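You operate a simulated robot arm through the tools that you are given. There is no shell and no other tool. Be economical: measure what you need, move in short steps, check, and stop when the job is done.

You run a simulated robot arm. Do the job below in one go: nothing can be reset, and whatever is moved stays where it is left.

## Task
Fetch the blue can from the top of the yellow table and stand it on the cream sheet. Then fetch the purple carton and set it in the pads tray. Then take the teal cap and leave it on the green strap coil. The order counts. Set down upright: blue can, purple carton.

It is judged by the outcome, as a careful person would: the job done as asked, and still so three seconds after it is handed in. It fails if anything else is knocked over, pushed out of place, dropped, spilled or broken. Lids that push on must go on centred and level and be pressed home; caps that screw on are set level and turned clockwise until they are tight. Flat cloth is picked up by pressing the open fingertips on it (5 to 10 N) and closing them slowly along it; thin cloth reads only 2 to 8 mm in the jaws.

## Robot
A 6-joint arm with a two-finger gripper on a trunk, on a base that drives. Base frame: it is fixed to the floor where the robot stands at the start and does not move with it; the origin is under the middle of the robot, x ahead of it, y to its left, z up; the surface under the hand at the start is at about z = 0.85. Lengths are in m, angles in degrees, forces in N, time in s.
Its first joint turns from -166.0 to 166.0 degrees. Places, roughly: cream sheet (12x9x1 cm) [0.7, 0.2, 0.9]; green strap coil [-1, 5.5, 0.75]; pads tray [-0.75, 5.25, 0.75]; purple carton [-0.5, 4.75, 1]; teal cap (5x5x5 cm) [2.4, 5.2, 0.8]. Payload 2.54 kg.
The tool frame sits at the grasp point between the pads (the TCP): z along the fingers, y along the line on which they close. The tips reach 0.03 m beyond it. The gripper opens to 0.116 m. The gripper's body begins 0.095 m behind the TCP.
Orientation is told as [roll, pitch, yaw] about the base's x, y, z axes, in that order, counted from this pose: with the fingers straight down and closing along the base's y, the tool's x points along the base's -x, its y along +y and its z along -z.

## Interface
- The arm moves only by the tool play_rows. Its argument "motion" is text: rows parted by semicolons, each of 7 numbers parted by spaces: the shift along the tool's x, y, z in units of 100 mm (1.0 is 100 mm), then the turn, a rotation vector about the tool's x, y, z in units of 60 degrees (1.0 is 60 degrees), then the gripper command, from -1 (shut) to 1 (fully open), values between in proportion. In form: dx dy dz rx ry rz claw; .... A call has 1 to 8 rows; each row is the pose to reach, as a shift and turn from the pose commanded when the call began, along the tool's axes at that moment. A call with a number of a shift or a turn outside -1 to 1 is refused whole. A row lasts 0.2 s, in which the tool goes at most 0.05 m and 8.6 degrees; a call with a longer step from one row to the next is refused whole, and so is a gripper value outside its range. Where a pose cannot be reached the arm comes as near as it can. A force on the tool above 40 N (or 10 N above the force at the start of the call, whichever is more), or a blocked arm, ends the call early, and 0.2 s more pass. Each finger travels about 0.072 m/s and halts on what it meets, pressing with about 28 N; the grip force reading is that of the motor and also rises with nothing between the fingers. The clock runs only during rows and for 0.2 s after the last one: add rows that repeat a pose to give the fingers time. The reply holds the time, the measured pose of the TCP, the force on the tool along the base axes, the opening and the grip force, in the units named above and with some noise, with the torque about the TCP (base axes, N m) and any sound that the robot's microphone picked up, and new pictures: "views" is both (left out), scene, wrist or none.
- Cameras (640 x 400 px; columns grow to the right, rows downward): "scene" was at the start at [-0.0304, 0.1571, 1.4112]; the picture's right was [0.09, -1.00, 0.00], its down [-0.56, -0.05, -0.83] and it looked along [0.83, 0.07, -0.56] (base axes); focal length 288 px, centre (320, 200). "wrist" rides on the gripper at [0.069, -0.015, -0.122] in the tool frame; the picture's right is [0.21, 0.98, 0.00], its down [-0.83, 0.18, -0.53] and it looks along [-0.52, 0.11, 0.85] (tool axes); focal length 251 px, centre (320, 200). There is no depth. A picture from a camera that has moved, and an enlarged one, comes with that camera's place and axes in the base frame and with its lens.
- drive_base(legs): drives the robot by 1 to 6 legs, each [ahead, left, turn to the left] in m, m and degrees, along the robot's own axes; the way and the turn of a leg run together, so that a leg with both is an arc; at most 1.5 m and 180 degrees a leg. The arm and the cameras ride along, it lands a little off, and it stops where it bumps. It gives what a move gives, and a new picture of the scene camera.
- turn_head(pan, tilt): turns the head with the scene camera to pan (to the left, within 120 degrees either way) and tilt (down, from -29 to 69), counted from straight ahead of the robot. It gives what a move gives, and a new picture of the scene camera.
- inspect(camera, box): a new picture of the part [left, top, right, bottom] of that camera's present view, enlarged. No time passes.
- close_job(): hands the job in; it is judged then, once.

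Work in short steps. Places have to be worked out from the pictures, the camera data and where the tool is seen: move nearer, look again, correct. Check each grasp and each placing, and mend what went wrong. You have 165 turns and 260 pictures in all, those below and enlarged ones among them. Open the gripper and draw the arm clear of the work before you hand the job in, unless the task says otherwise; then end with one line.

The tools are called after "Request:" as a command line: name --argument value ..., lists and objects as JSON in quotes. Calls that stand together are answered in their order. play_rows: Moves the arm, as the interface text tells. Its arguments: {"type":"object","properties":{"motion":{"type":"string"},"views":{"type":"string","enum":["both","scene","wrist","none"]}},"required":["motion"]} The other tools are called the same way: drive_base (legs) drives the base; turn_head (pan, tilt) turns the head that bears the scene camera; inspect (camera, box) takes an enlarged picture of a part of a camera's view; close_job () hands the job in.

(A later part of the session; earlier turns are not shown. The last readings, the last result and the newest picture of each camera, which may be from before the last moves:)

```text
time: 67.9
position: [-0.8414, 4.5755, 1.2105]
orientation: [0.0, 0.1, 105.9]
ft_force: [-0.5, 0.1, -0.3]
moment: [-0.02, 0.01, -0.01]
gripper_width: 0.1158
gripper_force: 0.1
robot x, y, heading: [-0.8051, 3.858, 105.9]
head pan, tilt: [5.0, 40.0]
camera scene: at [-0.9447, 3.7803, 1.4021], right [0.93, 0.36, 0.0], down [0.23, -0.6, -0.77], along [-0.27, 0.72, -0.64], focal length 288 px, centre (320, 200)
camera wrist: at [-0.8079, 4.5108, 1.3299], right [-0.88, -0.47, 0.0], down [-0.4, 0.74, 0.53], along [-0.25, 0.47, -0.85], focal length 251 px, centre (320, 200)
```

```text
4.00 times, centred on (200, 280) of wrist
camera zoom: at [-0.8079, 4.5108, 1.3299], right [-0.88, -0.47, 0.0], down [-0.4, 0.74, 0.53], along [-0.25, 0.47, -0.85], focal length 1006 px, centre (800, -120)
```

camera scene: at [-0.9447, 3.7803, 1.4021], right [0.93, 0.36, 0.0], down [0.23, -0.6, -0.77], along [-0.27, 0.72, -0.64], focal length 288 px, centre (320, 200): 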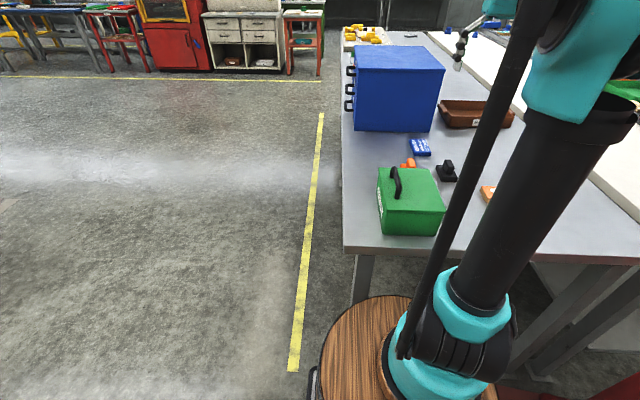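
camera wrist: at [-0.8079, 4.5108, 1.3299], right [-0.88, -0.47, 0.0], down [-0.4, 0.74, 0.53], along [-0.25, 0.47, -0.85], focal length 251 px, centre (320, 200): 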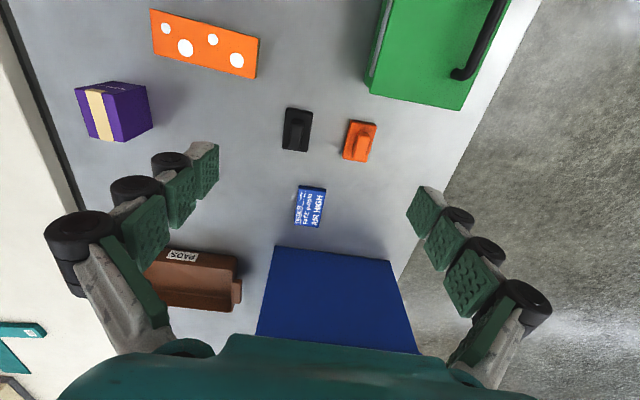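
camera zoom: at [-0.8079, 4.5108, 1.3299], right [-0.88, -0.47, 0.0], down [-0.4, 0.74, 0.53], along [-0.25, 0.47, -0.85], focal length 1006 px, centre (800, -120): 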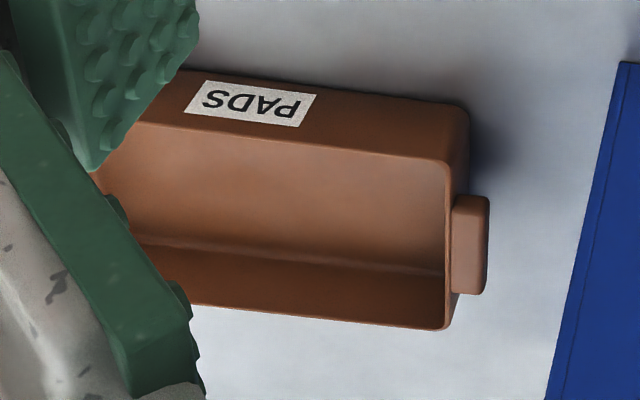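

Carton top is 0.05 × 0.07 m, centre ≈ (−0.565, 4.75), top z≈0.945, yaw ≈110°. Move above it and turn +4°.

Request:
play_rows --motion "-0.1 -0.4 0 0 0 0 1; -0.2 -0.8 0 0 0 0 1; -0.3 -1 0 0 0 0 1" --views "none"

Request:
play_rows --motion "-0.1 -0.4 0 0 0 0 1; -0.2 -0.8 0 0 0 0 1; -0.3 -1 0 0 0 0 1" --views "none"

Request:
play_rows --motion "-0.1 -0.4 0 0 0 -0.03 1; -0.2 -0.8 0 0 0 -0.067 1; -0.31 -1 0.4 0 0 -0.067 1; -0.31 -1 0.8 0 0 -0.067 1; -0.31 -1 0.8 0 0 -0.067 1" --views "both"

```text
time: 68.7
position: [-0.752, 4.6299, 1.2104]
orientation: [0.1, 0.0, 105.8]
ft_force: [-0.7, -0.1, -0.7]
moment: [0.02, -0.05, 0.0]
gripper_width: 0.116
gripper_force: 0.1
robot x, y, heading: [-0.8038, 3.8558, 106.0]
head pan, tilt: [5.0, 40.0]
```

```text
time: 69.5
position: [-0.665, 4.6854, 1.2119]
orientation: [0.0, 0.0, 105.9]
ft_force: [-0.8, -0.5, 0.8]
moment: [0.06, -0.04, 0.0]
gripper_width: 0.116
gripper_force: 0.0
robot x, y, heading: [-0.8046, 3.8594, 106.0]
head pan, tilt: [5.0, 40.0]
```

```text
time: 70.7
position: [-0.5783, 4.7422, 1.1313]
orientation: [0.0, 0.0, 110.0]
ft_force: [-0.2, 0.1, 0.6]
moment: [0.02, -0.03, 0.03]
gripper_width: 0.1159
gripper_force: 0.0
robot x, y, heading: [-0.8062, 3.8594, 105.7]
head pan, tilt: [5.0, 40.0]
camera scene: at [-0.9446, 3.7803, 1.4021], right [0.93, 0.36, 0.0], down [0.23, -0.6, -0.77], along [-0.27, 0.72, -0.64], focal length 288 px, centre (320, 200)
camera wrist: at [-0.541, 4.6814, 1.2506], right [-0.84, -0.54, 0.0], down [-0.45, 0.71, 0.53], along [-0.29, 0.45, -0.85], focal length 251 px, centre (320, 200)
```

scene: 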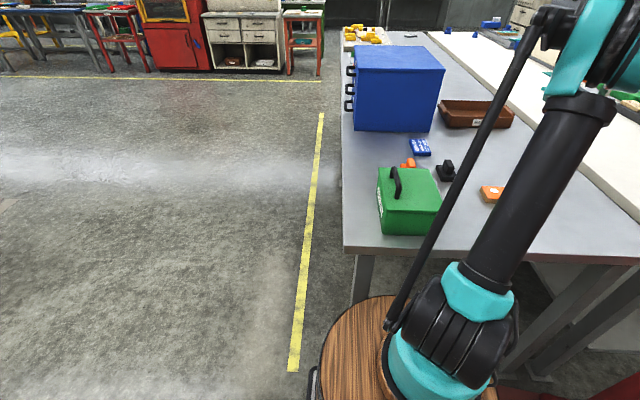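
wrist: 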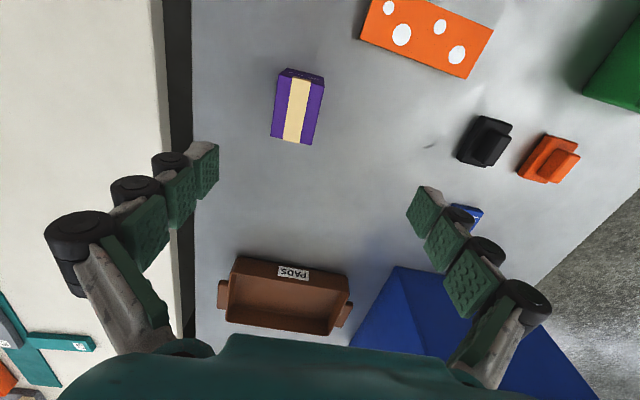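

Carton centre now ≈ (−0.558, 4.754). Shift −23 mm along tool y and descend.

Request:
play_rows --motion "-0.04 -0.22 0 0 0 0 1; -0.04 -0.22 0.4 0 0 0 1; -0.04 -0.22 0.8 0 0 0 1; -0.04 -0.22 1 0 0 0 1; -0.04 -0.22 1 0 0 0 1" --views "wrist"

```text
time: 71.9
position: [-0.56, 4.754, 1.0319]
orientation: [0.1, 0.0, 110.0]
ft_force: [-0.2, -0.6, -0.2]
moment: [0.04, -0.02, -0.02]
gripper_width: 0.1161
gripper_force: 0.1
robot x, y, heading: [-0.8015, 3.8573, 105.9]
head pan, tilt: [5.0, 40.0]
camera wrist: at [-0.5233, 4.6933, 1.1503], right [-0.84, -0.54, 0.0], down [-0.45, 0.71, 0.53], along [-0.29, 0.45, -0.85], focal length 251 px, centre (320, 200)
```

wrist: 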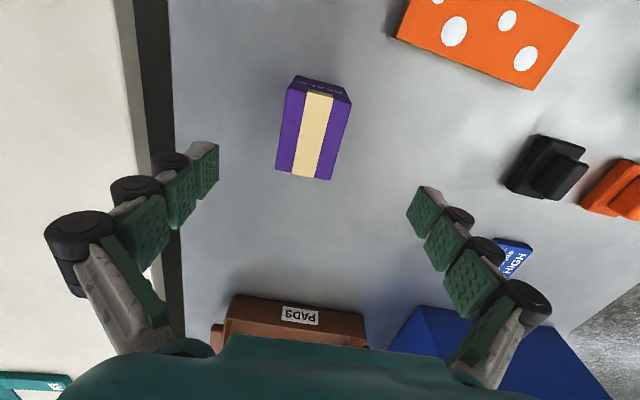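

Triangulation now suggests carton top z≈0.915, table ≈0.83. Descend another 100 mm with a tiny correction and look.

Request:
play_rows --motion "-0.05 -0.04 0.4 0 0 0 1; -0.05 -0.04 0.8 0 0 0 1; -0.05 -0.04 1 0 0 0 1; -0.05 -0.04 1 0 0 0 1" --views "both"

```text
time: 72.9
position: [-0.5573, 4.7614, 0.9306]
orientation: [0.1, 0.0, 109.9]
ft_force: [0.2, -0.6, 0.3]
moment: [-0.02, 0.0, 0.02]
gripper_width: 0.116
gripper_force: 0.0
robot x, y, heading: [-0.8055, 3.8588, 105.5]
head pan, tilt: [5.0, 40.0]
camera scene: at [-0.9446, 3.7803, 1.4021], right [0.93, 0.36, 0.0], down [0.23, -0.6, -0.77], along [-0.27, 0.72, -0.64], focal length 288 px, centre (320, 200)
camera wrist: at [-0.5202, 4.6994, 1.05], right [-0.84, -0.54, 0.0], down [-0.45, 0.71, 0.53], along [-0.29, 0.45, -0.85], focal length 251 px, centre (320, 200)
```

scene: 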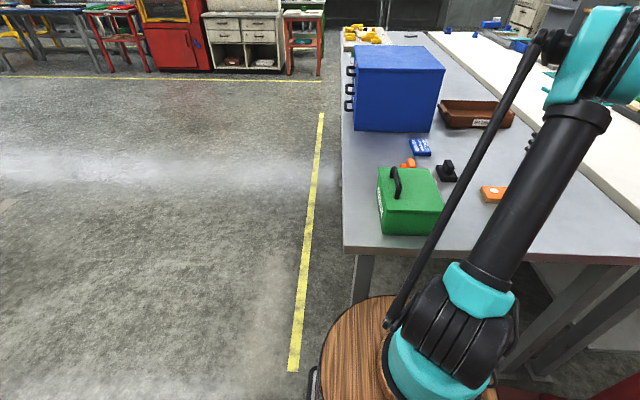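
wrist: 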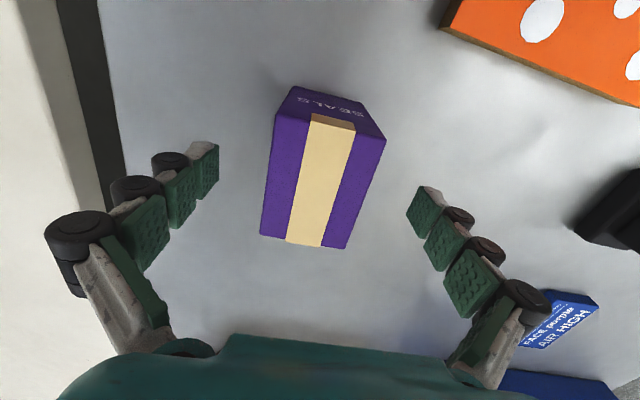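

Aligned (carton centre (−0.558, 4.760)). Descend 42 mm and close.

Request:
play_rows --motion "0 0 0.2 0 0 0 1; 0 0 0.42 0 0 0 1; 0 0 0.42 0 0 0 0.5; 0 0 0.42 0 0 0 0.1; 0 0 0.42 0 0 0 -0.3; 0 0 0.42 0 0 0 -0.7; 0 0 0.42 0 0 0 -1; 0 0 0.42 0 0 0 -1" --views "wrist"

```text
time: 74.7
position: [-0.5553, 4.7607, 0.8888]
orientation: [0.0, 0.1, 110.0]
ft_force: [0.2, 0.2, 2.3]
moment: [0.0, -0.03, -0.05]
gripper_width: 0.0541
gripper_force: 28.0
robot x, y, heading: [-0.8025, 3.8572, 105.6]
head pan, tilt: [5.0, 40.0]
camera wrist: at [-0.5193, 4.7001, 1.0085], right [-0.84, -0.54, 0.0], down [-0.45, 0.71, 0.53], along [-0.29, 0.45, -0.85], focal length 251 px, centre (320, 200)
```

wrist: 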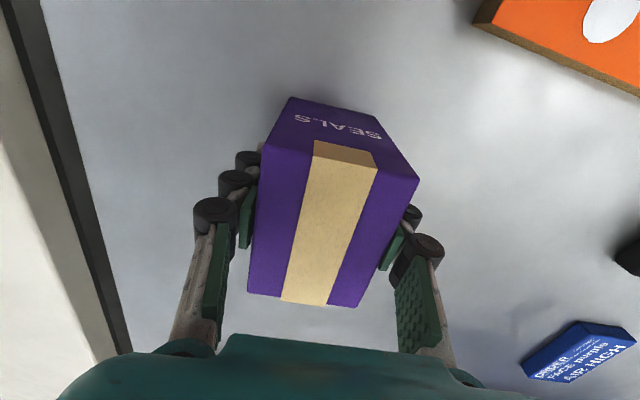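

Carton gripped (54 mm). Lift it straight up and pull the arm in.

Request:
play_rows --motion "0 0 -0.2 0 0 0 -1; 0 0 -0.6 0 0 0 -1; 0 0 -1 0 0 0 -1" --views "none"

Request:
play_rows --motion "0 0 -0.4 0 0 0 -1; 0 0 -0.8 0 0 0 -1; 0 0 -1 0 0 0 -1; 0.4 0 -1 0 0 0 -1; 0.8 0 -1 0 0 0 -1; 1 0.2 -1 0 0 0 -1" --views "none"

Request:
play_rows --motion "0 0 -0.4 0 0 0 -1; 0 0.2 -0.8 0 0 0 -1; 0.2 0.5 -1 0 0 0 -1; 0.5 0.8 -1 0 0 0 -1; 0.8 1 -1 0 0 0 -1; 1 1 -1 0 0 0 -1" --views "both"

```text
time: 75.5
position: [-0.5594, 4.7607, 0.9904]
orientation: [0.0, 0.1, 110.1]
ft_force: [0.3, 0.5, -0.8]
moment: [0.01, -0.01, 0.03]
gripper_width: 0.0542
gripper_force: 27.9
robot x, y, heading: [-0.8065, 3.8569, 105.8]
head pan, tilt: [5.0, 40.0]
```

```text
time: 76.9
position: [-0.5398, 4.6607, 1.0886]
orientation: [0.0, 0.0, 110.0]
ft_force: [-0.2, 0.4, -1.5]
moment: [-0.04, 0.03, 0.03]
gripper_width: 0.054
gripper_force: 28.1
robot x, y, heading: [-0.8032, 3.8579, 106.1]
head pan, tilt: [5.0, 40.0]
```

```text
time: 78.3
position: [-0.6006, 4.5297, 1.1903]
orientation: [0.1, 0.1, 109.9]
ft_force: [0.5, -0.3, -1.3]
moment: [-0.04, 0.04, -0.02]
gripper_width: 0.054
gripper_force: 28.2
robot x, y, heading: [-0.8071, 3.8559, 106.0]
head pan, tilt: [5.0, 40.0]
camera scene: at [-0.9445, 3.7806, 1.4021], right [0.93, 0.36, 0.0], down [0.23, -0.6, -0.77], along [-0.27, 0.72, -0.64], focal length 288 px, centre (320, 200)
camera wrist: at [-0.5612, 4.4698, 1.3097], right [-0.84, -0.54, 0.0], down [-0.45, 0.71, 0.53], along [-0.29, 0.45, -0.85], focal length 251 px, centre (320, 200)
```

scene: 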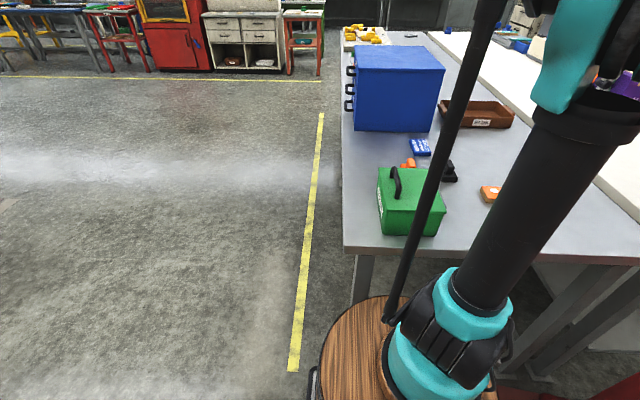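
wrist: 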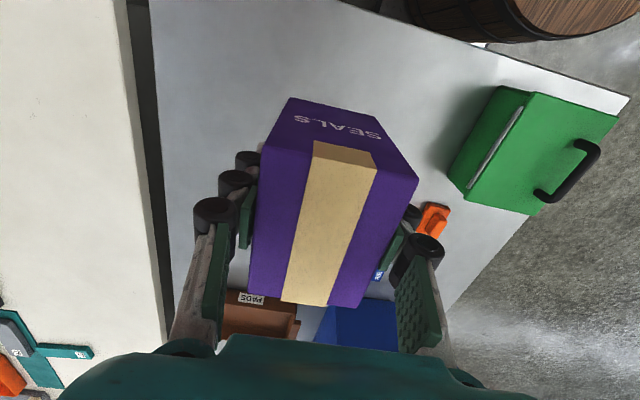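

Carton held securely. Drive round to the table's left side.

Request:
drive_base --legs '[[-0.25, 0, 0], [0, 1.06, 0], [1.5, 0, 0], [0.25, 0, 0], [0, 0, -88]]'

Request:
turn_head --pan 0 --tilt 35

```text
time: 97.2
position: [-1.5232, 4.7931, 1.1903]
orientation: [0.0, 0.0, 20.8]
ft_force: [0.1, -0.3, -1.6]
moment: [-0.02, 0.03, 0.01]
gripper_width: 0.0541
gripper_force: 28.5
robot x, y, heading: [-2.1985, 4.9886, 16.9]
head pan, tilt: [5.0, 40.0]
camera scene: at [-2.2767, 5.1296, 1.4021], right [0.37, -0.93, 0.0], down [-0.6, -0.24, -0.77], along [0.71, 0.28, -0.64], focal length 288 px, centre (320, 200)
```

scene: 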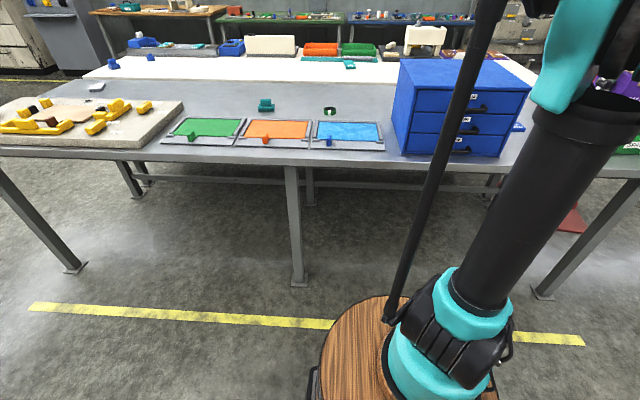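

```text
time: 97.9
position: [-1.5231, 4.7933, 1.1893]
orientation: [0.0, 0.0, 20.7]
ft_force: [0.3, 0.6, -1.0]
moment: [0.0, 0.01, -0.01]
gripper_width: 0.054
gripper_force: 27.8
robot x, y, heading: [-2.1992, 4.9891, 16.7]
head pan, tilt: [0.0, 35.0]
camera scene: at [-2.2713, 5.1235, 1.4096], right [0.29, -0.96, 0.0], down [-0.55, -0.16, -0.82], along [0.78, 0.24, -0.57], focal length 288 px, centre (320, 200)
```

scene: 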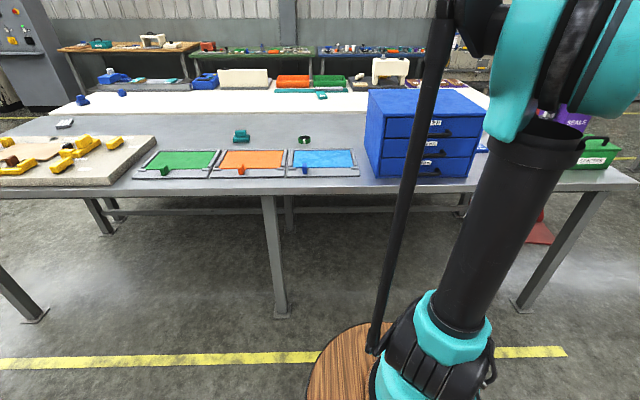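

The blue drawer box spans near the edge, with the tray behind it. I check the coil, then creep up to the table edge, shifted left past the box.

Request:
inspect --camera "scene" --box '[220, 110, 380, 210]'

Request:
drive_base --legs '[[0.5, 0.08, 0]]'

Request:
turn_head --pan 5 --tilt 62

```text
4.00 times, centred on (300, 160) of scene
camera zoom: at [-2.2713, 5.1235, 1.4096], right [0.29, -0.96, 0.0], down [-0.55, -0.16, -0.82], along [0.78, 0.24, -0.57], focal length 1154 px, centre (400, 360)
```

zoom: 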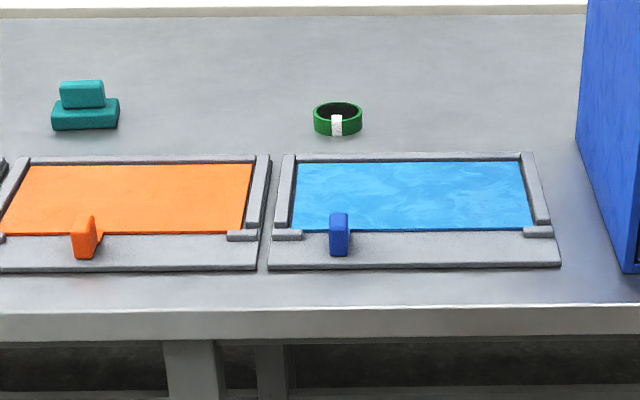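

```text
time: 100.8
position: [-1.0824, 5.0067, 1.1908]
orientation: [0.0, 0.0, 20.6]
ft_force: [0.5, 0.2, -1.1]
moment: [0.02, 0.0, 0.02]
gripper_width: 0.0541
gripper_force: 28.1
robot x, y, heading: [-1.7567, 5.2033, 16.3]
head pan, tilt: [0.0, 35.0]
camera scene: at [-1.8304, 5.3382, 1.4097], right [0.29, -0.96, 0.0], down [-0.55, -0.16, -0.82], along [0.79, 0.23, -0.57], focal length 288 px, centre (320, 200)
```

scene: 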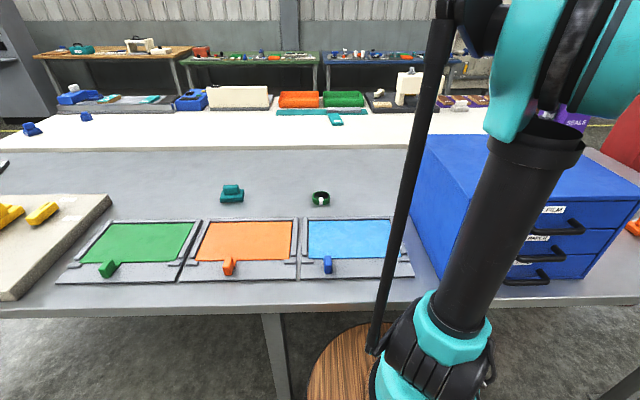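

```text
time: 101.7
position: [-1.0834, 5.0063, 1.1902]
orientation: [-0.1, 0.0, 20.7]
ft_force: [0.7, -0.4, -1.6]
moment: [0.0, 0.01, -0.01]
gripper_width: 0.0539
gripper_force: 28.0
robot x, y, heading: [-1.7582, 5.2056, 17.1]
head pan, tilt: [5.0, 62.0]
camera scene: at [-1.855, 5.3368, 1.3732], right [0.37, -0.93, 0.0], down [-0.82, -0.32, -0.47], along [0.44, 0.17, -0.88], focal length 288 px, centre (320, 200)
```

scene: 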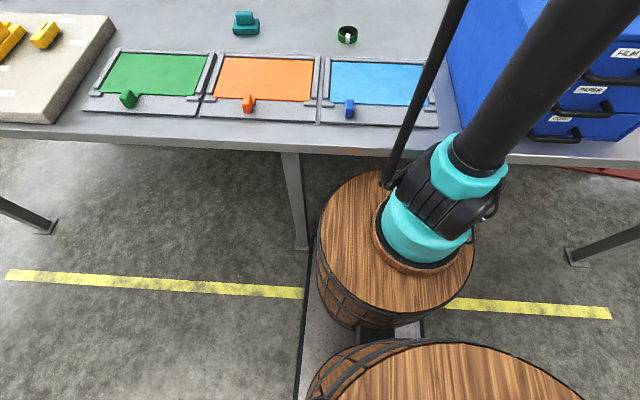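

The front barrel is nearly at the table edge already. View through the wrist camera to measure tray and box from here.

Request:
play_rows --motion "0 0 -0.2 0 0 0 -1; 0 0 -0.3 0 0 0 -1" --views "wrist"

```text
time: 102.3
position: [-1.0842, 5.0052, 1.2193]
orientation: [0.0, -0.1, 20.6]
ft_force: [-0.4, -0.4, -0.7]
moment: [0.01, 0.0, -0.01]
gripper_width: 0.0543
gripper_force: 28.3
robot x, y, heading: [-1.755, 5.2051, 16.5]
head pan, tilt: [5.0, 62.0]
camera wrist: at [-1.1427, 4.9663, 1.3387], right [-0.54, 0.84, 0.0], down [0.71, 0.46, 0.53], along [0.45, 0.29, -0.85], focal length 251 px, centre (320, 200)
```

wrist: 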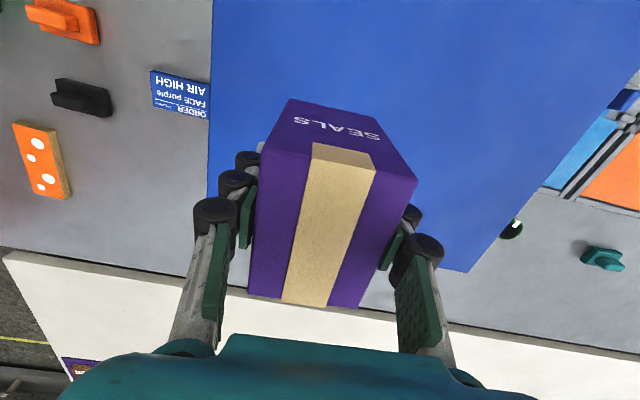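

The tray is hidden by the load. Shift the hand left (clear of the box) to see it.

Request:
play_rows --motion "0 0.4 0 0 0 0 -1; 0 0.8 0 0 0 0 -1; 0 1 0 0 0 0 -1" --views "none"

Request:
play_rows --motion "0 0.4 0 0 0 0 -1; 0 0.8 0 0 0 0 -1; 0 1 0 0 0 0 -1" --views "wrist"

```text
time: 103.1
position: [-1.1189, 5.0996, 1.2198]
orientation: [0.0, 0.0, 20.6]
ft_force: [-1.0, -0.3, -1.8]
moment: [0.02, 0.0, -0.01]
gripper_width: 0.0543
gripper_force: 27.8
robot x, y, heading: [-1.7599, 5.2049, 16.6]
head pan, tilt: [5.0, 62.0]
```

```text
time: 103.9
position: [-1.1551, 5.1925, 1.2222]
orientation: [-0.1, 0.0, 20.5]
ft_force: [-0.1, 0.0, -2.7]
moment: [-0.02, 0.0, -0.01]
gripper_width: 0.0543
gripper_force: 28.4
robot x, y, heading: [-1.7581, 5.2049, 16.5]
head pan, tilt: [5.0, 62.0]
camera wrist: at [-1.2149, 5.1522, 1.3414], right [-0.54, 0.84, 0.0], down [0.71, 0.46, 0.53], along [0.45, 0.29, -0.85], focal length 251 px, centre (320, 200)
```

wrist: 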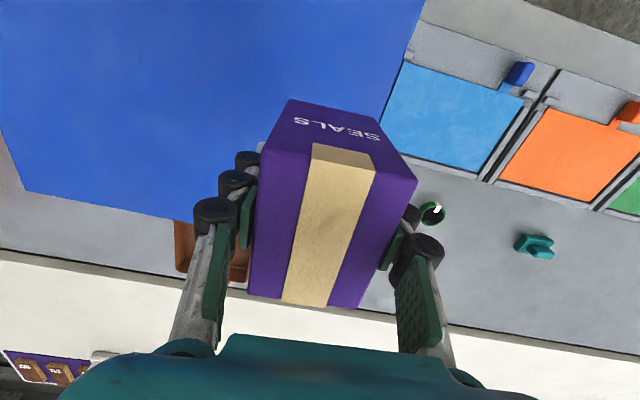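

Coil ≈ (−1.065, 5.57). Move forward to see over the box to the tray.

Request:
play_rows --motion "-0.4 0 0 0 0 0 -1; -0.8 0 0 0 0 0 -1; -1 0 0 0 0 0 -1" --views "none"

Request:
play_rows --motion "-0.4 0 0 0 0 0 -1; -0.8 0 0 0 0 0 -1; -0.9 0 0 0 0 0 -1" --views "wrist"

```text
time: 104.7
position: [-1.0604, 5.2275, 1.2219]
orientation: [0.1, -0.1, 20.6]
ft_force: [-0.5, 0.1, -2.0]
moment: [-0.02, -0.02, -0.01]
gripper_width: 0.0538
gripper_force: 27.9
robot x, y, heading: [-1.7599, 5.204, 16.6]
head pan, tilt: [5.0, 62.0]
```

```text
time: 105.5
position: [-0.9771, 5.2606, 1.2201]
orientation: [0.0, -0.1, 20.6]
ft_force: [0.1, 0.2, -0.6]
moment: [0.01, -0.04, -0.01]
gripper_width: 0.0538
gripper_force: 27.9
robot x, y, heading: [-1.76, 5.2088, 16.5]
head pan, tilt: [5.0, 62.0]
camera wrist: at [-1.0358, 5.2205, 1.3388], right [-0.54, 0.84, 0.0], down [0.71, 0.46, 0.53], along [0.45, 0.29, -0.85], focal length 251 px, centre (320, 200)
```

wrist: 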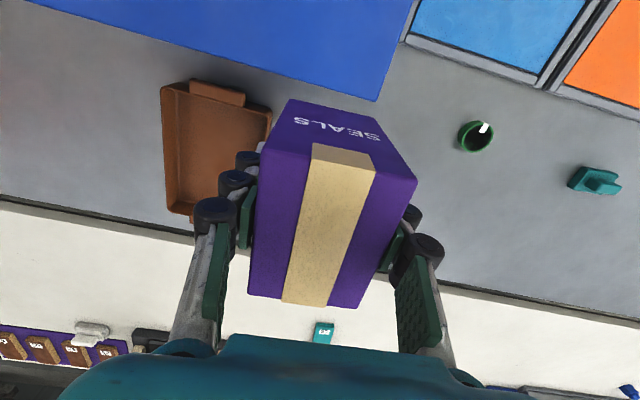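

Request:
inspect --camera "wrist" --box '[140, 60, 300, 240]'

```text
2.22 times, centred on (220, 150) of wrist
camera zoom: at [-1.0358, 5.2205, 1.3388], right [-0.54, 0.84, 0.0], down [0.71, 0.46, 0.53], along [0.45, 0.29, -0.85], focal length 559 px, centre (542, 311)
```

zoom: 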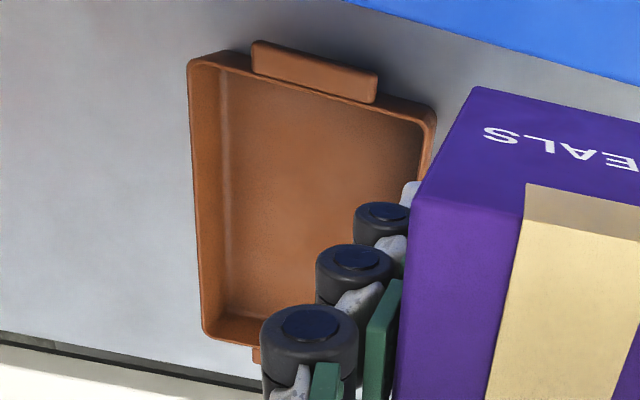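

The tray measures ~0.26 × 0.19 m, centred ≈ (−0.742, 5.157). I'd be at the reach limit, so shift the base right 0.17 m (arm bent more, passing over the box with clearance).

Request:
drive_base --legs '[[0.01, -0.17, 0]]'

Request:
play_rows --motion "-0.3 0 0 0 0 0 -1; -0.6 0 0 0 0 0 -1; -0.9 0 0.1 0 0 0 -1; -0.9 0 0.1 0 0 0 -1" --views "both"

```text
time: 107.0
position: [-0.9176, 5.1, 1.2193]
orientation: [0.0, 0.0, 20.9]
ft_force: [0.1, -0.3, -1.5]
moment: [0.0, 0.03, 0.01]
gripper_width: 0.054
gripper_force: 27.7
robot x, y, heading: [-1.6993, 5.0427, 16.9]
head pan, tilt: [5.0, 62.0]
camera scene: at [-1.7963, 5.1735, 1.3731], right [0.37, -0.93, 0.0], down [-0.82, -0.33, -0.47], along [0.44, 0.17, -0.88], focal length 288 px, centre (320, 200)
```

scene: 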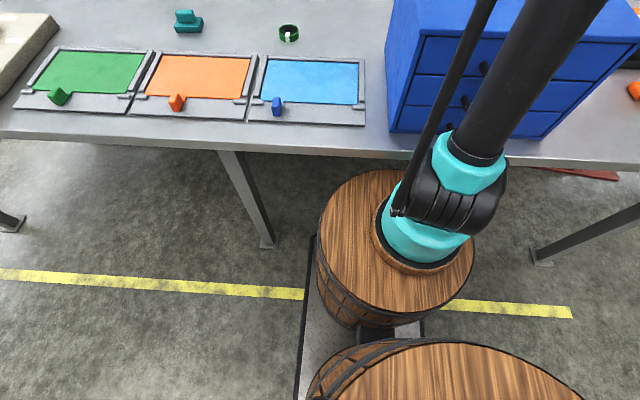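

```text
time: 108.0
position: [-0.8321, 5.1334, 1.2097]
orientation: [0.1, 0.0, 20.7]
ft_force: [-0.3, -0.3, -1.5]
moment: [-0.04, -0.02, -0.01]
gripper_width: 0.0539
gripper_force: 28.2
robot x, y, heading: [-1.6996, 5.0412, 16.6]
head pan, tilt: [5.0, 62.0]
camera scene: at [-1.7964, 5.1735, 1.3731], right [0.37, -0.93, 0.0], down [-0.82, -0.33, -0.47], along [0.44, 0.17, -0.88], focal length 288 px, centre (320, 200)
camera wrist: at [-0.8917, 5.091, 1.3288], right [-0.55, 0.84, 0.0], down [0.71, 0.46, 0.53], along [0.45, 0.29, -0.85], focal length 251 px, centre (320, 200)
```

scene: 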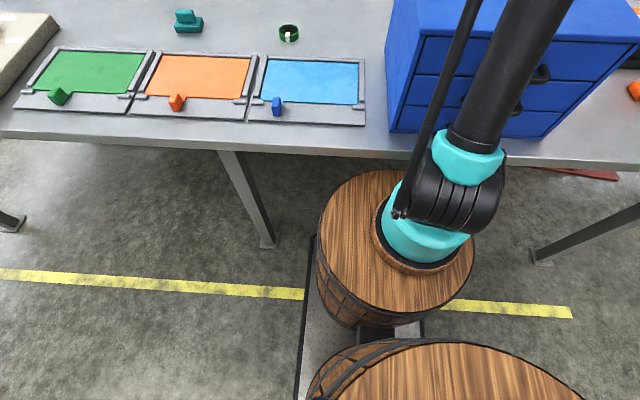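
wrist: 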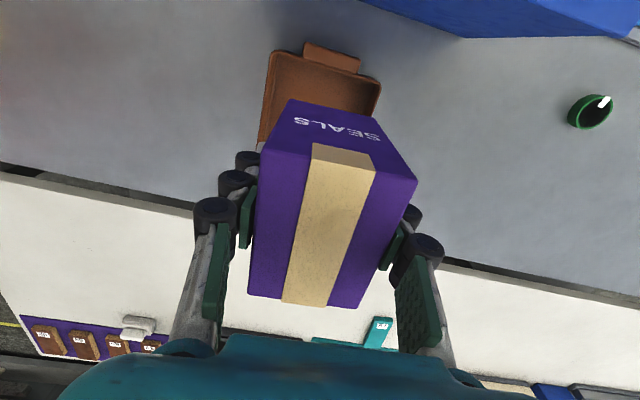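

Tray corners re-confirmed. Move forward 70 mm, then lower over the tray, squaring yaw by 3°.

Request:
play_rows --motion "-0.35 0 0.1 0 0 0.05 -1; -0.7 0 0.3 0 0 0.05 -1; -0.7 0 0.6 0 0 0.05 -1; -0.7 0 1 0 0 0.05 -1; -0.7 0 1 0 0 0.05 -1" --views "wrist"

Request:
play_rows --motion "0 0 0.3 0 0 0 -1; 0 0 0.7 0 0 0 -1; 0 0 1 0 0 0 -1; 0 0 1 0 0 0 -1" --views "both"

```text
time: 109.2
position: [-0.7677, 5.1578, 1.1079]
orientation: [0.1, 0.0, 17.7]
ft_force: [-0.1, 0.4, -0.6]
moment: [-0.01, 0.01, -0.03]
gripper_width: 0.054
gripper_force: 28.4
robot x, y, heading: [-1.6981, 5.0454, 16.8]
head pan, tilt: [5.0, 62.0]
camera wrist: at [-0.8288, 5.1209, 1.228], right [-0.5, 0.86, 0.0], down [0.73, 0.42, 0.53], along [0.46, 0.27, -0.85], focal length 251 px, centre (320, 200)
```

wrist: 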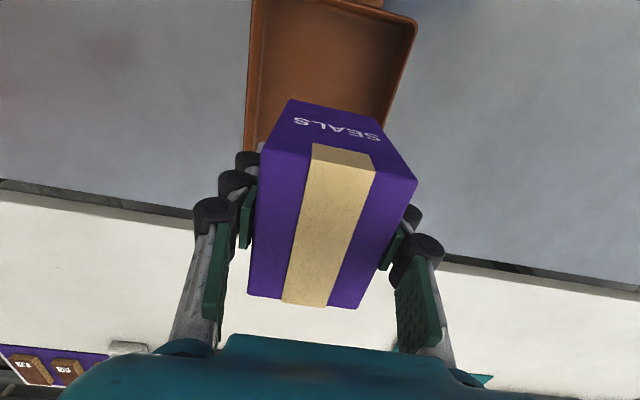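

```text
time: 110.2
position: [-0.7669, 5.1583, 1.0084]
orientation: [0.0, 0.0, 17.8]
ft_force: [-0.4, -0.1, -1.6]
moment: [-0.03, 0.01, 0.01]
gripper_width: 0.0539
gripper_force: 27.8
robot x, y, heading: [-1.6972, 5.0399, 17.0]
head pan, tilt: [5.0, 62.0]
camera scene: at [-1.7963, 5.1735, 1.3731], right [0.37, -0.93, 0.0], down [-0.82, -0.33, -0.47], along [0.44, 0.17, -0.88], focal length 288 px, centre (320, 200)
camera wrist: at [-0.8283, 5.1217, 1.128], right [-0.5, 0.86, 0.0], down [0.73, 0.42, 0.53], along [0.46, 0.27, -0.85], focal length 251 px, centre (320, 200)
```

scene: 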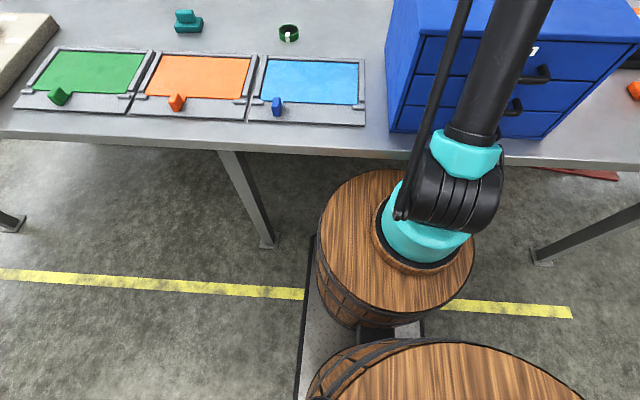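
wrist: 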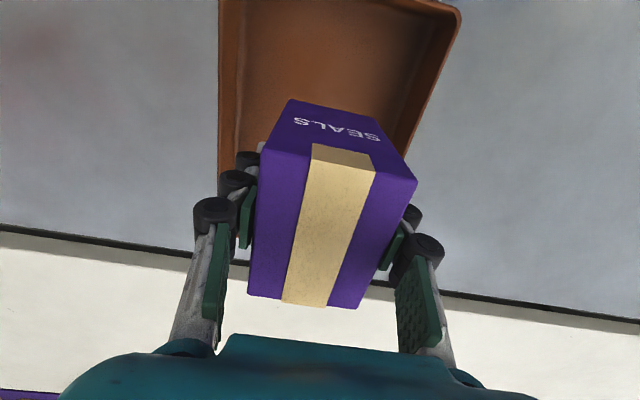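

Turn the head up to watch the forearm's clearance over the box.

Request:
turn_head --pan -12 --tilt 25

```text
time: 111.2
position: [-0.7674, 5.1585, 1.0086]
orientation: [-0.1, -0.1, 17.7]
ft_force: [0.0, -0.8, -2.0]
moment: [0.0, 0.04, -0.03]
gripper_width: 0.0544
gripper_force: 27.8
robot x, y, heading: [-1.6995, 5.0398, 16.8]
head pan, tilt: [-12.0, 25.0]
camera scene: at [-1.7642, 5.1574, 1.4254], right [0.08, -1.0, 0.0], down [-0.42, -0.04, -0.91], along [0.9, 0.08, -0.42], focal length 288 px, centre (320, 200)
```

scene: 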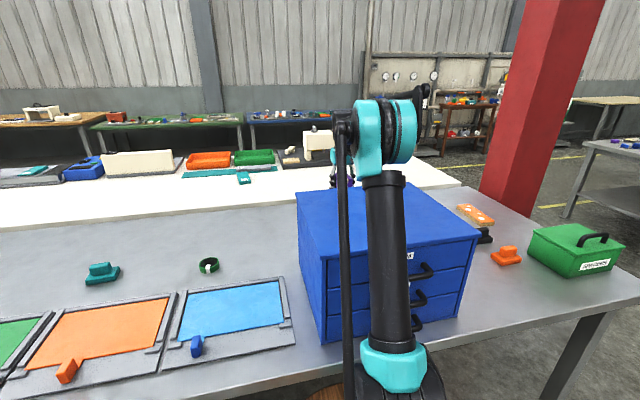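

Elbow is high (~1.3). Continue lowering gently to about 0.91.

Request:
play_rows --motion "0 0 0.3 0 0 0 -1; 0 0 0.6 0 0 0 -1; 0 0 0.9 0 0 0 -1; 0 0 0.9 0 0 0 -1" --views "both"

```text
time: 112.2
position: [-0.768, 5.1578, 0.9167]
orientation: [0.0, 0.0, 17.6]
ft_force: [-0.6, 0.1, -1.2]
moment: [0.0, 0.03, 0.05]
gripper_width: 0.0539
gripper_force: 27.9
robot x, y, heading: [-1.6979, 5.043, 16.8]
head pan, tilt: [-12.0, 25.0]
camera scene: at [-1.7642, 5.1573, 1.4254], right [0.08, -1.0, 0.0], down [-0.42, -0.03, -0.91], along [0.9, 0.07, -0.42], focal length 288 px, centre (320, 200)
camera wrist: at [-0.8287, 5.1199, 1.037], right [-0.5, 0.86, 0.0], down [0.73, 0.42, 0.53], along [0.46, 0.27, -0.85], focal length 251 px, centre (320, 200)
```

scene: 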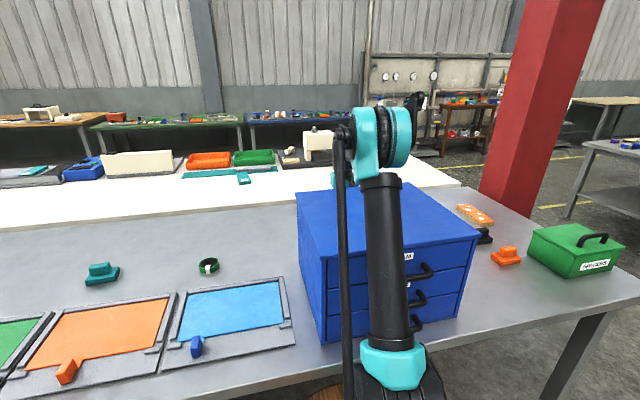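
wrist: 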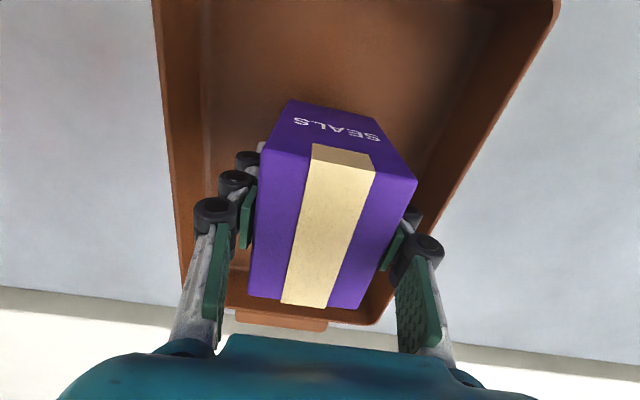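

The carton is inside the tray outline. Lower in millimetre steps till it touches.

Request:
play_rows --motion "0 0 0.06 0 0 0 -1; 0 0 0.12 0 0 0 -1; 0 0 0.12 0 0 0 -1" --views "none"

Request:
play_rows --motion "0 0 0.04 0 0 0 -1; 0 0 0.07 0 0 0 -1; 0 0 0.07 0 0 0 -1" --views "none"

```text
time: 113.0
position: [-0.7677, 5.1565, 0.9074]
orientation: [0.0, 0.0, 17.8]
ft_force: [0.5, 0.2, -0.7]
moment: [-0.03, -0.01, -0.01]
gripper_width: 0.0543
gripper_force: 28.1
robot x, y, heading: [-1.6974, 5.0435, 16.5]
head pan, tilt: [-12.0, 25.0]
```

```text
time: 113.8
position: [-0.7676, 5.1564, 0.9007]
orientation: [0.0, 0.0, 17.8]
ft_force: [0.9, 0.6, -1.1]
moment: [-0.04, 0.01, 0.0]
gripper_width: 0.0541
gripper_force: 28.7
robot x, y, heading: [-1.7032, 5.0424, 16.6]
head pan, tilt: [-12.0, 25.0]
```

Request:
play_rows --motion "0 0 0.03 0 0 0 -1; 0 0 0.05 0 0 0 -1; 0 0 0.05 0 0 0 -1" --views "none"

Request:
play_rows --motion "0 0 0.02 0 0 0 -1; 0 0 0.03 0 0 0 -1; 0 0 0.03 0 0 0 -1" --views "wrist"

```text
time: 114.6
position: [-0.7695, 5.1558, 0.894]
orientation: [-0.1, 0.0, 17.7]
ft_force: [-0.6, -0.3, -0.2]
moment: [-0.02, -0.01, 0.02]
gripper_width: 0.0542
gripper_force: 28.2
robot x, y, heading: [-1.6998, 5.0401, 16.8]
head pan, tilt: [-12.0, 25.0]
```

```text
time: 115.4
position: [-0.7674, 5.1563, 0.893]
orientation: [0.0, 0.0, 17.8]
ft_force: [1.0, 1.7, 27.5]
moment: [0.04, -0.03, -0.01]
gripper_width: 0.0543
gripper_force: 28.2
robot x, y, heading: [-1.6996, 5.0398, 16.6]
head pan, tilt: [-12.0, 25.0]
camera wrist: at [-0.8296, 5.119, 1.0125], right [-0.5, 0.86, 0.0], down [0.73, 0.42, 0.53], along [0.46, 0.27, -0.84], focal length 251 px, centre (320, 200)
```

wrist: 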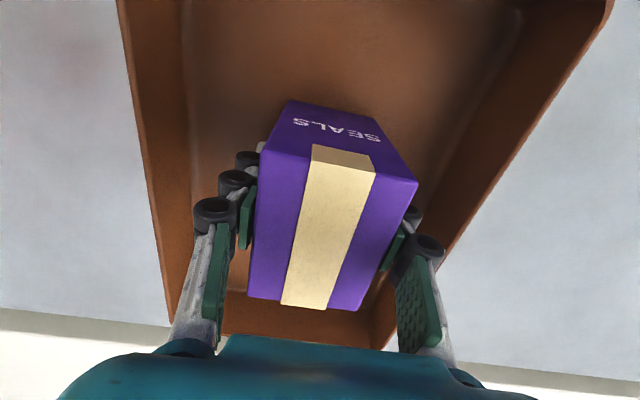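

Contact at z≈0.893. Ease up 2 mm and open partway (≈85 mm) so the fingers don't meet the tray walls, then rise.

Request:
play_rows --motion "0 0 -0.02 0 0 0 -1; 0 0 -0.02 0 0 0 -0.3; 0 0 -0.02 0 0 0 0.1; 0 0 -0.02 0 0 0 0.4; 0 0 -0.02 0 0 0 0.4; 0 0 -0.02 0 0 0 0.4" --views "wrist"

Request:
play_rows --motion "0 0 -0.2 0 0 0 0.4; 0 0 -0.5 0 0 0 0.4; 0 0 -0.9 0 0 0 0.4; 0 0 -1 0 0 0 0.4; 0 0 -1 0 0 0 0.4" --views "wrist"

```text
time: 116.8
position: [-0.7676, 5.1565, 0.8956]
orientation: [0.1, 0.0, 17.8]
ft_force: [-0.4, 0.1, 0.5]
moment: [-0.02, -0.02, 0.0]
gripper_width: 0.0812
gripper_force: 0.0
robot x, y, heading: [-1.7008, 5.039, 16.5]
head pan, tilt: [-12.0, 25.0]
camera wrist: at [-0.8288, 5.1194, 1.0139], right [-0.5, 0.86, 0.0], down [0.73, 0.42, 0.53], along [0.46, 0.27, -0.85], focal length 251 px, centre (320, 200)
```

wrist: 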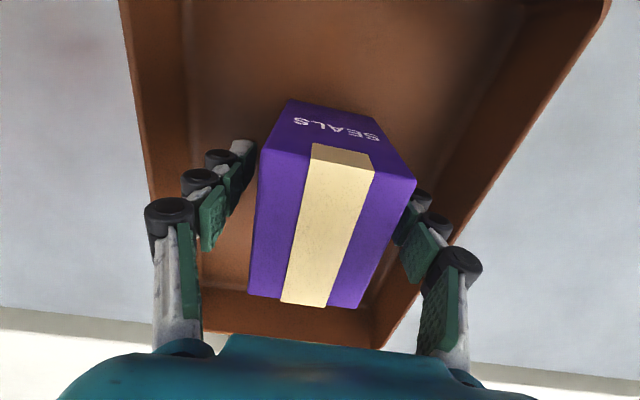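

```text
time: 118.0
position: [-0.7682, 5.1556, 0.9951]
orientation: [0.0, 0.1, 17.8]
ft_force: [-0.1, -0.9, -0.1]
moment: [-0.02, 0.02, 0.04]
gripper_width: 0.0813
gripper_force: 0.0
robot x, y, heading: [-1.6996, 5.0421, 16.5]
head pan, tilt: [-12.0, 25.0]
camera wrist: at [-0.8295, 5.119, 1.1143], right [-0.5, 0.86, 0.0], down [0.73, 0.42, 0.53], along [0.46, 0.27, -0.85], focal length 251 px, centre (320, 200)
```

wrist: 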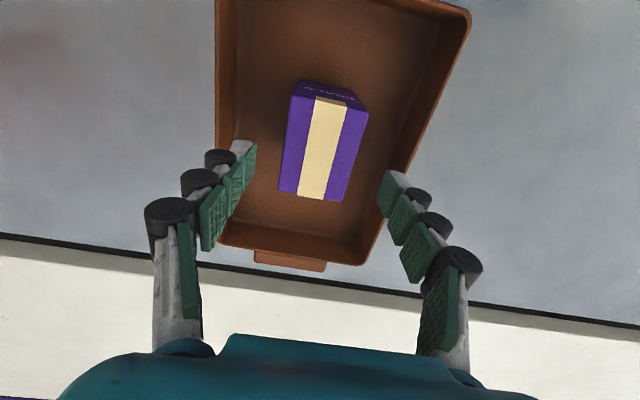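

The carton stands upright in the tray. Raise and retract the arm for the drive to the cap.

Request:
play_rows --motion "0 0 -0.4 0 0 0 0.4; 0 0 -0.8 0 0 0 0.4; 0 0 -1 0 0 0 0.4" --views "none"

Request:
play_rows --motion "0 0 -0.4 0 0 0 0; 0 0 -0.8 0 0 0 -0.5; 0 0 -1 0 0 0 -1; 0.4 0 -1 0 0 0 -1; 0.8 0 -1 0 0 0 -1; 1 0 -1 0 0 0 -1" --views "none"

Request:
play_rows --motion "0.4 0 0 0 0 0 -1; 0.8 0 0 0 0 0 -1; 1 0 0 0 0 0 -1" --views "none"

Request:
play_rows --motion "0.4 0 0 0 0 0 -1; 0.8 0 0 0 0 0 -1; 1 0 0 0 0 0 -1" --views "wrist"

```text
time: 118.8
position: [-0.7675, 5.1558, 1.0935]
orientation: [0.1, -0.1, 17.7]
ft_force: [-0.6, 0.2, -0.1]
moment: [-0.03, 0.01, 0.01]
gripper_width: 0.081
gripper_force: 0.0
robot x, y, heading: [-1.6972, 5.0398, 16.6]
head pan, tilt: [-12.0, 25.0]
```

```text
time: 120.2
position: [-0.8629, 5.1258, 1.1945]
orientation: [0.0, 0.1, 17.7]
ft_force: [0.1, 0.0, -0.1]
moment: [-0.02, 0.03, -0.01]
gripper_width: 0.0001
gripper_force: 28.3
robot x, y, heading: [-1.6991, 5.0414, 16.7]
head pan, tilt: [-12.0, 25.0]
```

```text
time: 121.0
position: [-0.9584, 5.0949, 1.1929]
orientation: [0.0, 0.1, 17.7]
ft_force: [-0.1, 0.1, 0.2]
moment: [0.01, 0.02, 0.0]
gripper_width: 0.0
gripper_force: 27.8
robot x, y, heading: [-1.6999, 5.0419, 16.5]
head pan, tilt: [-12.0, 25.0]
```

```text
time: 121.8
position: [-1.0526, 5.0638, 1.1938]
orientation: [0.0, 0.0, 17.6]
ft_force: [-0.7, -0.7, -0.6]
moment: [-0.01, -0.01, 0.0]
gripper_width: 0.0
gripper_force: 28.0
robot x, y, heading: [-1.7029, 5.0395, 16.7]
head pan, tilt: [-12.0, 25.0]
camera wrist: at [-1.1141, 5.0281, 1.313], right [-0.5, 0.86, 0.0], down [0.73, 0.42, 0.53], along [0.46, 0.27, -0.85], focal length 251 px, centre (320, 200)
```

wrist: 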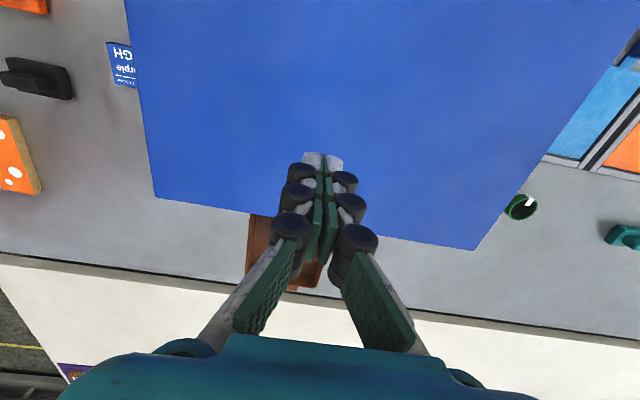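

Back out, go south past the table end, and face along the gap by the red column.

Request:
drive_base --legs '[[-0.5, 0, 0], [0, 0, -106.7], [1.5, 0, 0], [0.15, 0, 0], [0, 0, 90]]'

Request:
turn_head --pan 0 --tilt 25

```text
time: 141.1
position: [-1.5615, 3.0456, 1.1943]
orientation: [-0.1, 0.1, -1.0]
ft_force: [0.0, -0.1, -0.1]
moment: [0.0, 0.01, -0.01]
gripper_width: 0.0
gripper_force: 28.2
robot x, y, heading: [-2.1763, 3.2272, -2.1]
head pan, tilt: [-12.0, 25.0]
camera scene: at [-2.205, 3.3622, 1.4254], right [-0.24, -0.97, 0.0], down [-0.41, 0.1, -0.91], along [0.88, -0.22, -0.42], focal length 288 px, centre (320, 200)
```

scene: 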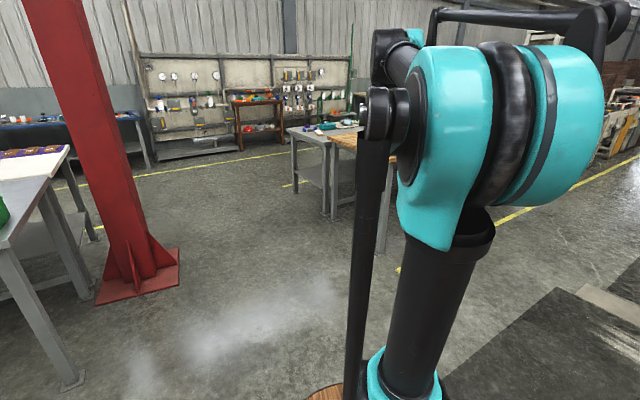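

```text
time: 141.8
position: [-1.5626, 3.0454, 1.193]
orientation: [0.0, 0.0, -1.1]
ft_force: [-0.1, 0.0, -1.4]
moment: [0.01, 0.02, 0.01]
gripper_width: 0.0
gripper_force: 27.9
robot x, y, heading: [-2.181, 3.233, -2.2]
head pan, tilt: [0.0, 25.0]
camera scene: at [-2.2023, 3.3812, 1.4254], right [-0.04, -1.0, 0.0], down [-0.42, 0.02, -0.91], along [0.91, -0.03, -0.42], focal length 288 px, centre (320, 200)
```

scene: 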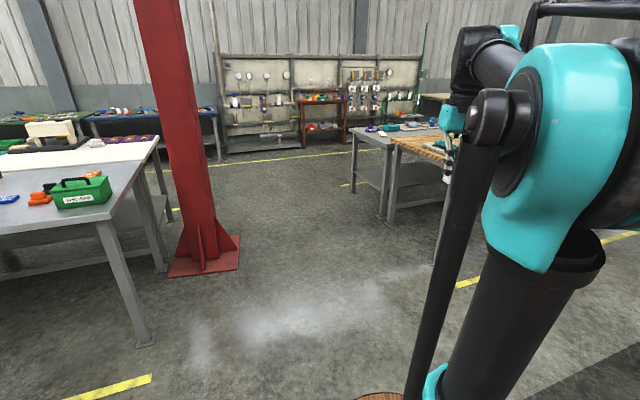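

Passage is clear (y 2.65–3.9). Drive through to x≈1.1.

Request:
drive_base --legs '[[0, 0.05, 2.2], [1.5, 0, 0], [1.5, 0, 0], [0.3, 0, 0]]'

Request:
turn_head --pan 60 --tilt 25

```text
time: 158.5
position: [1.7608, 3.1882, 1.1935]
orientation: [0.0, -0.1, 3.4]
ft_force: [-0.4, -0.1, -0.4]
moment: [0.0, -0.01, 0.02]
gripper_width: 0.0001
gripper_force: 27.3
robot x, y, heading: [1.1284, 3.3261, 2.2]
head pan, tilt: [0.0, 25.0]
camera scene: at [1.0958, 3.473, 1.4254], right [0.04, -1.0, 0.0], down [-0.42, -0.02, -0.91], along [0.91, 0.04, -0.42], focal length 288 px, centre (320, 200)
```

scene: 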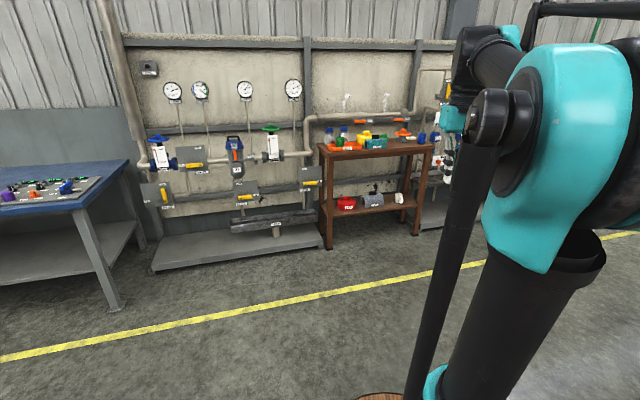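

```text
time: 159.8
position: [1.7598, 3.1874, 1.1934]
orientation: [0.0, -0.1, 3.3]
ft_force: [0.1, -0.5, 0.4]
moment: [0.02, -0.03, 0.02]
gripper_width: 0.0
gripper_force: 28.0
robot x, y, heading: [1.1328, 3.3263, 2.5]
head pan, tilt: [60.0, 25.0]
camera scene: at [1.0464, 3.5508, 1.4254], right [0.89, -0.46, 0.0], down [-0.2, -0.37, -0.91], along [0.42, 0.8, -0.42], focal length 288 px, centre (320, 200)
```

scene: 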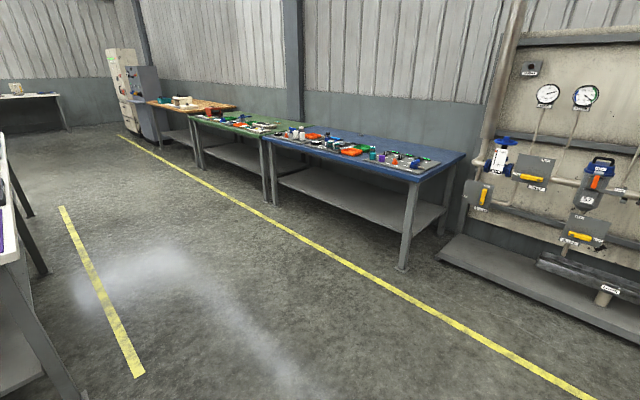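

Request:
inspect --camera "scene" --box '[250, 110, 480, 200]'

```text
2.78 times, centred on (365, 155) of scene
camera zoom: at [1.0464, 3.5508, 1.4254], right [0.89, -0.46, 0.0], down [-0.2, -0.37, -0.91], along [0.42, 0.8, -0.42], focal length 803 px, centre (195, 325)
```

zoom: 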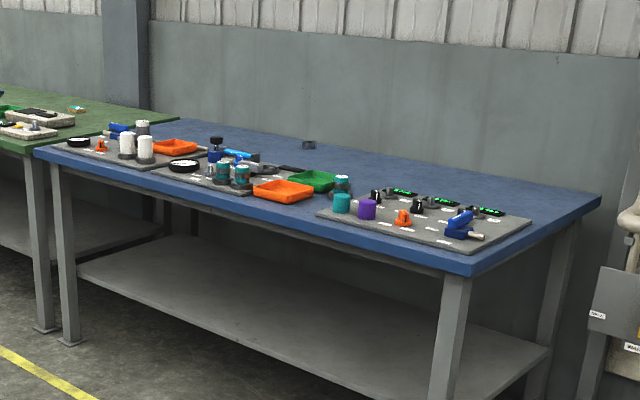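

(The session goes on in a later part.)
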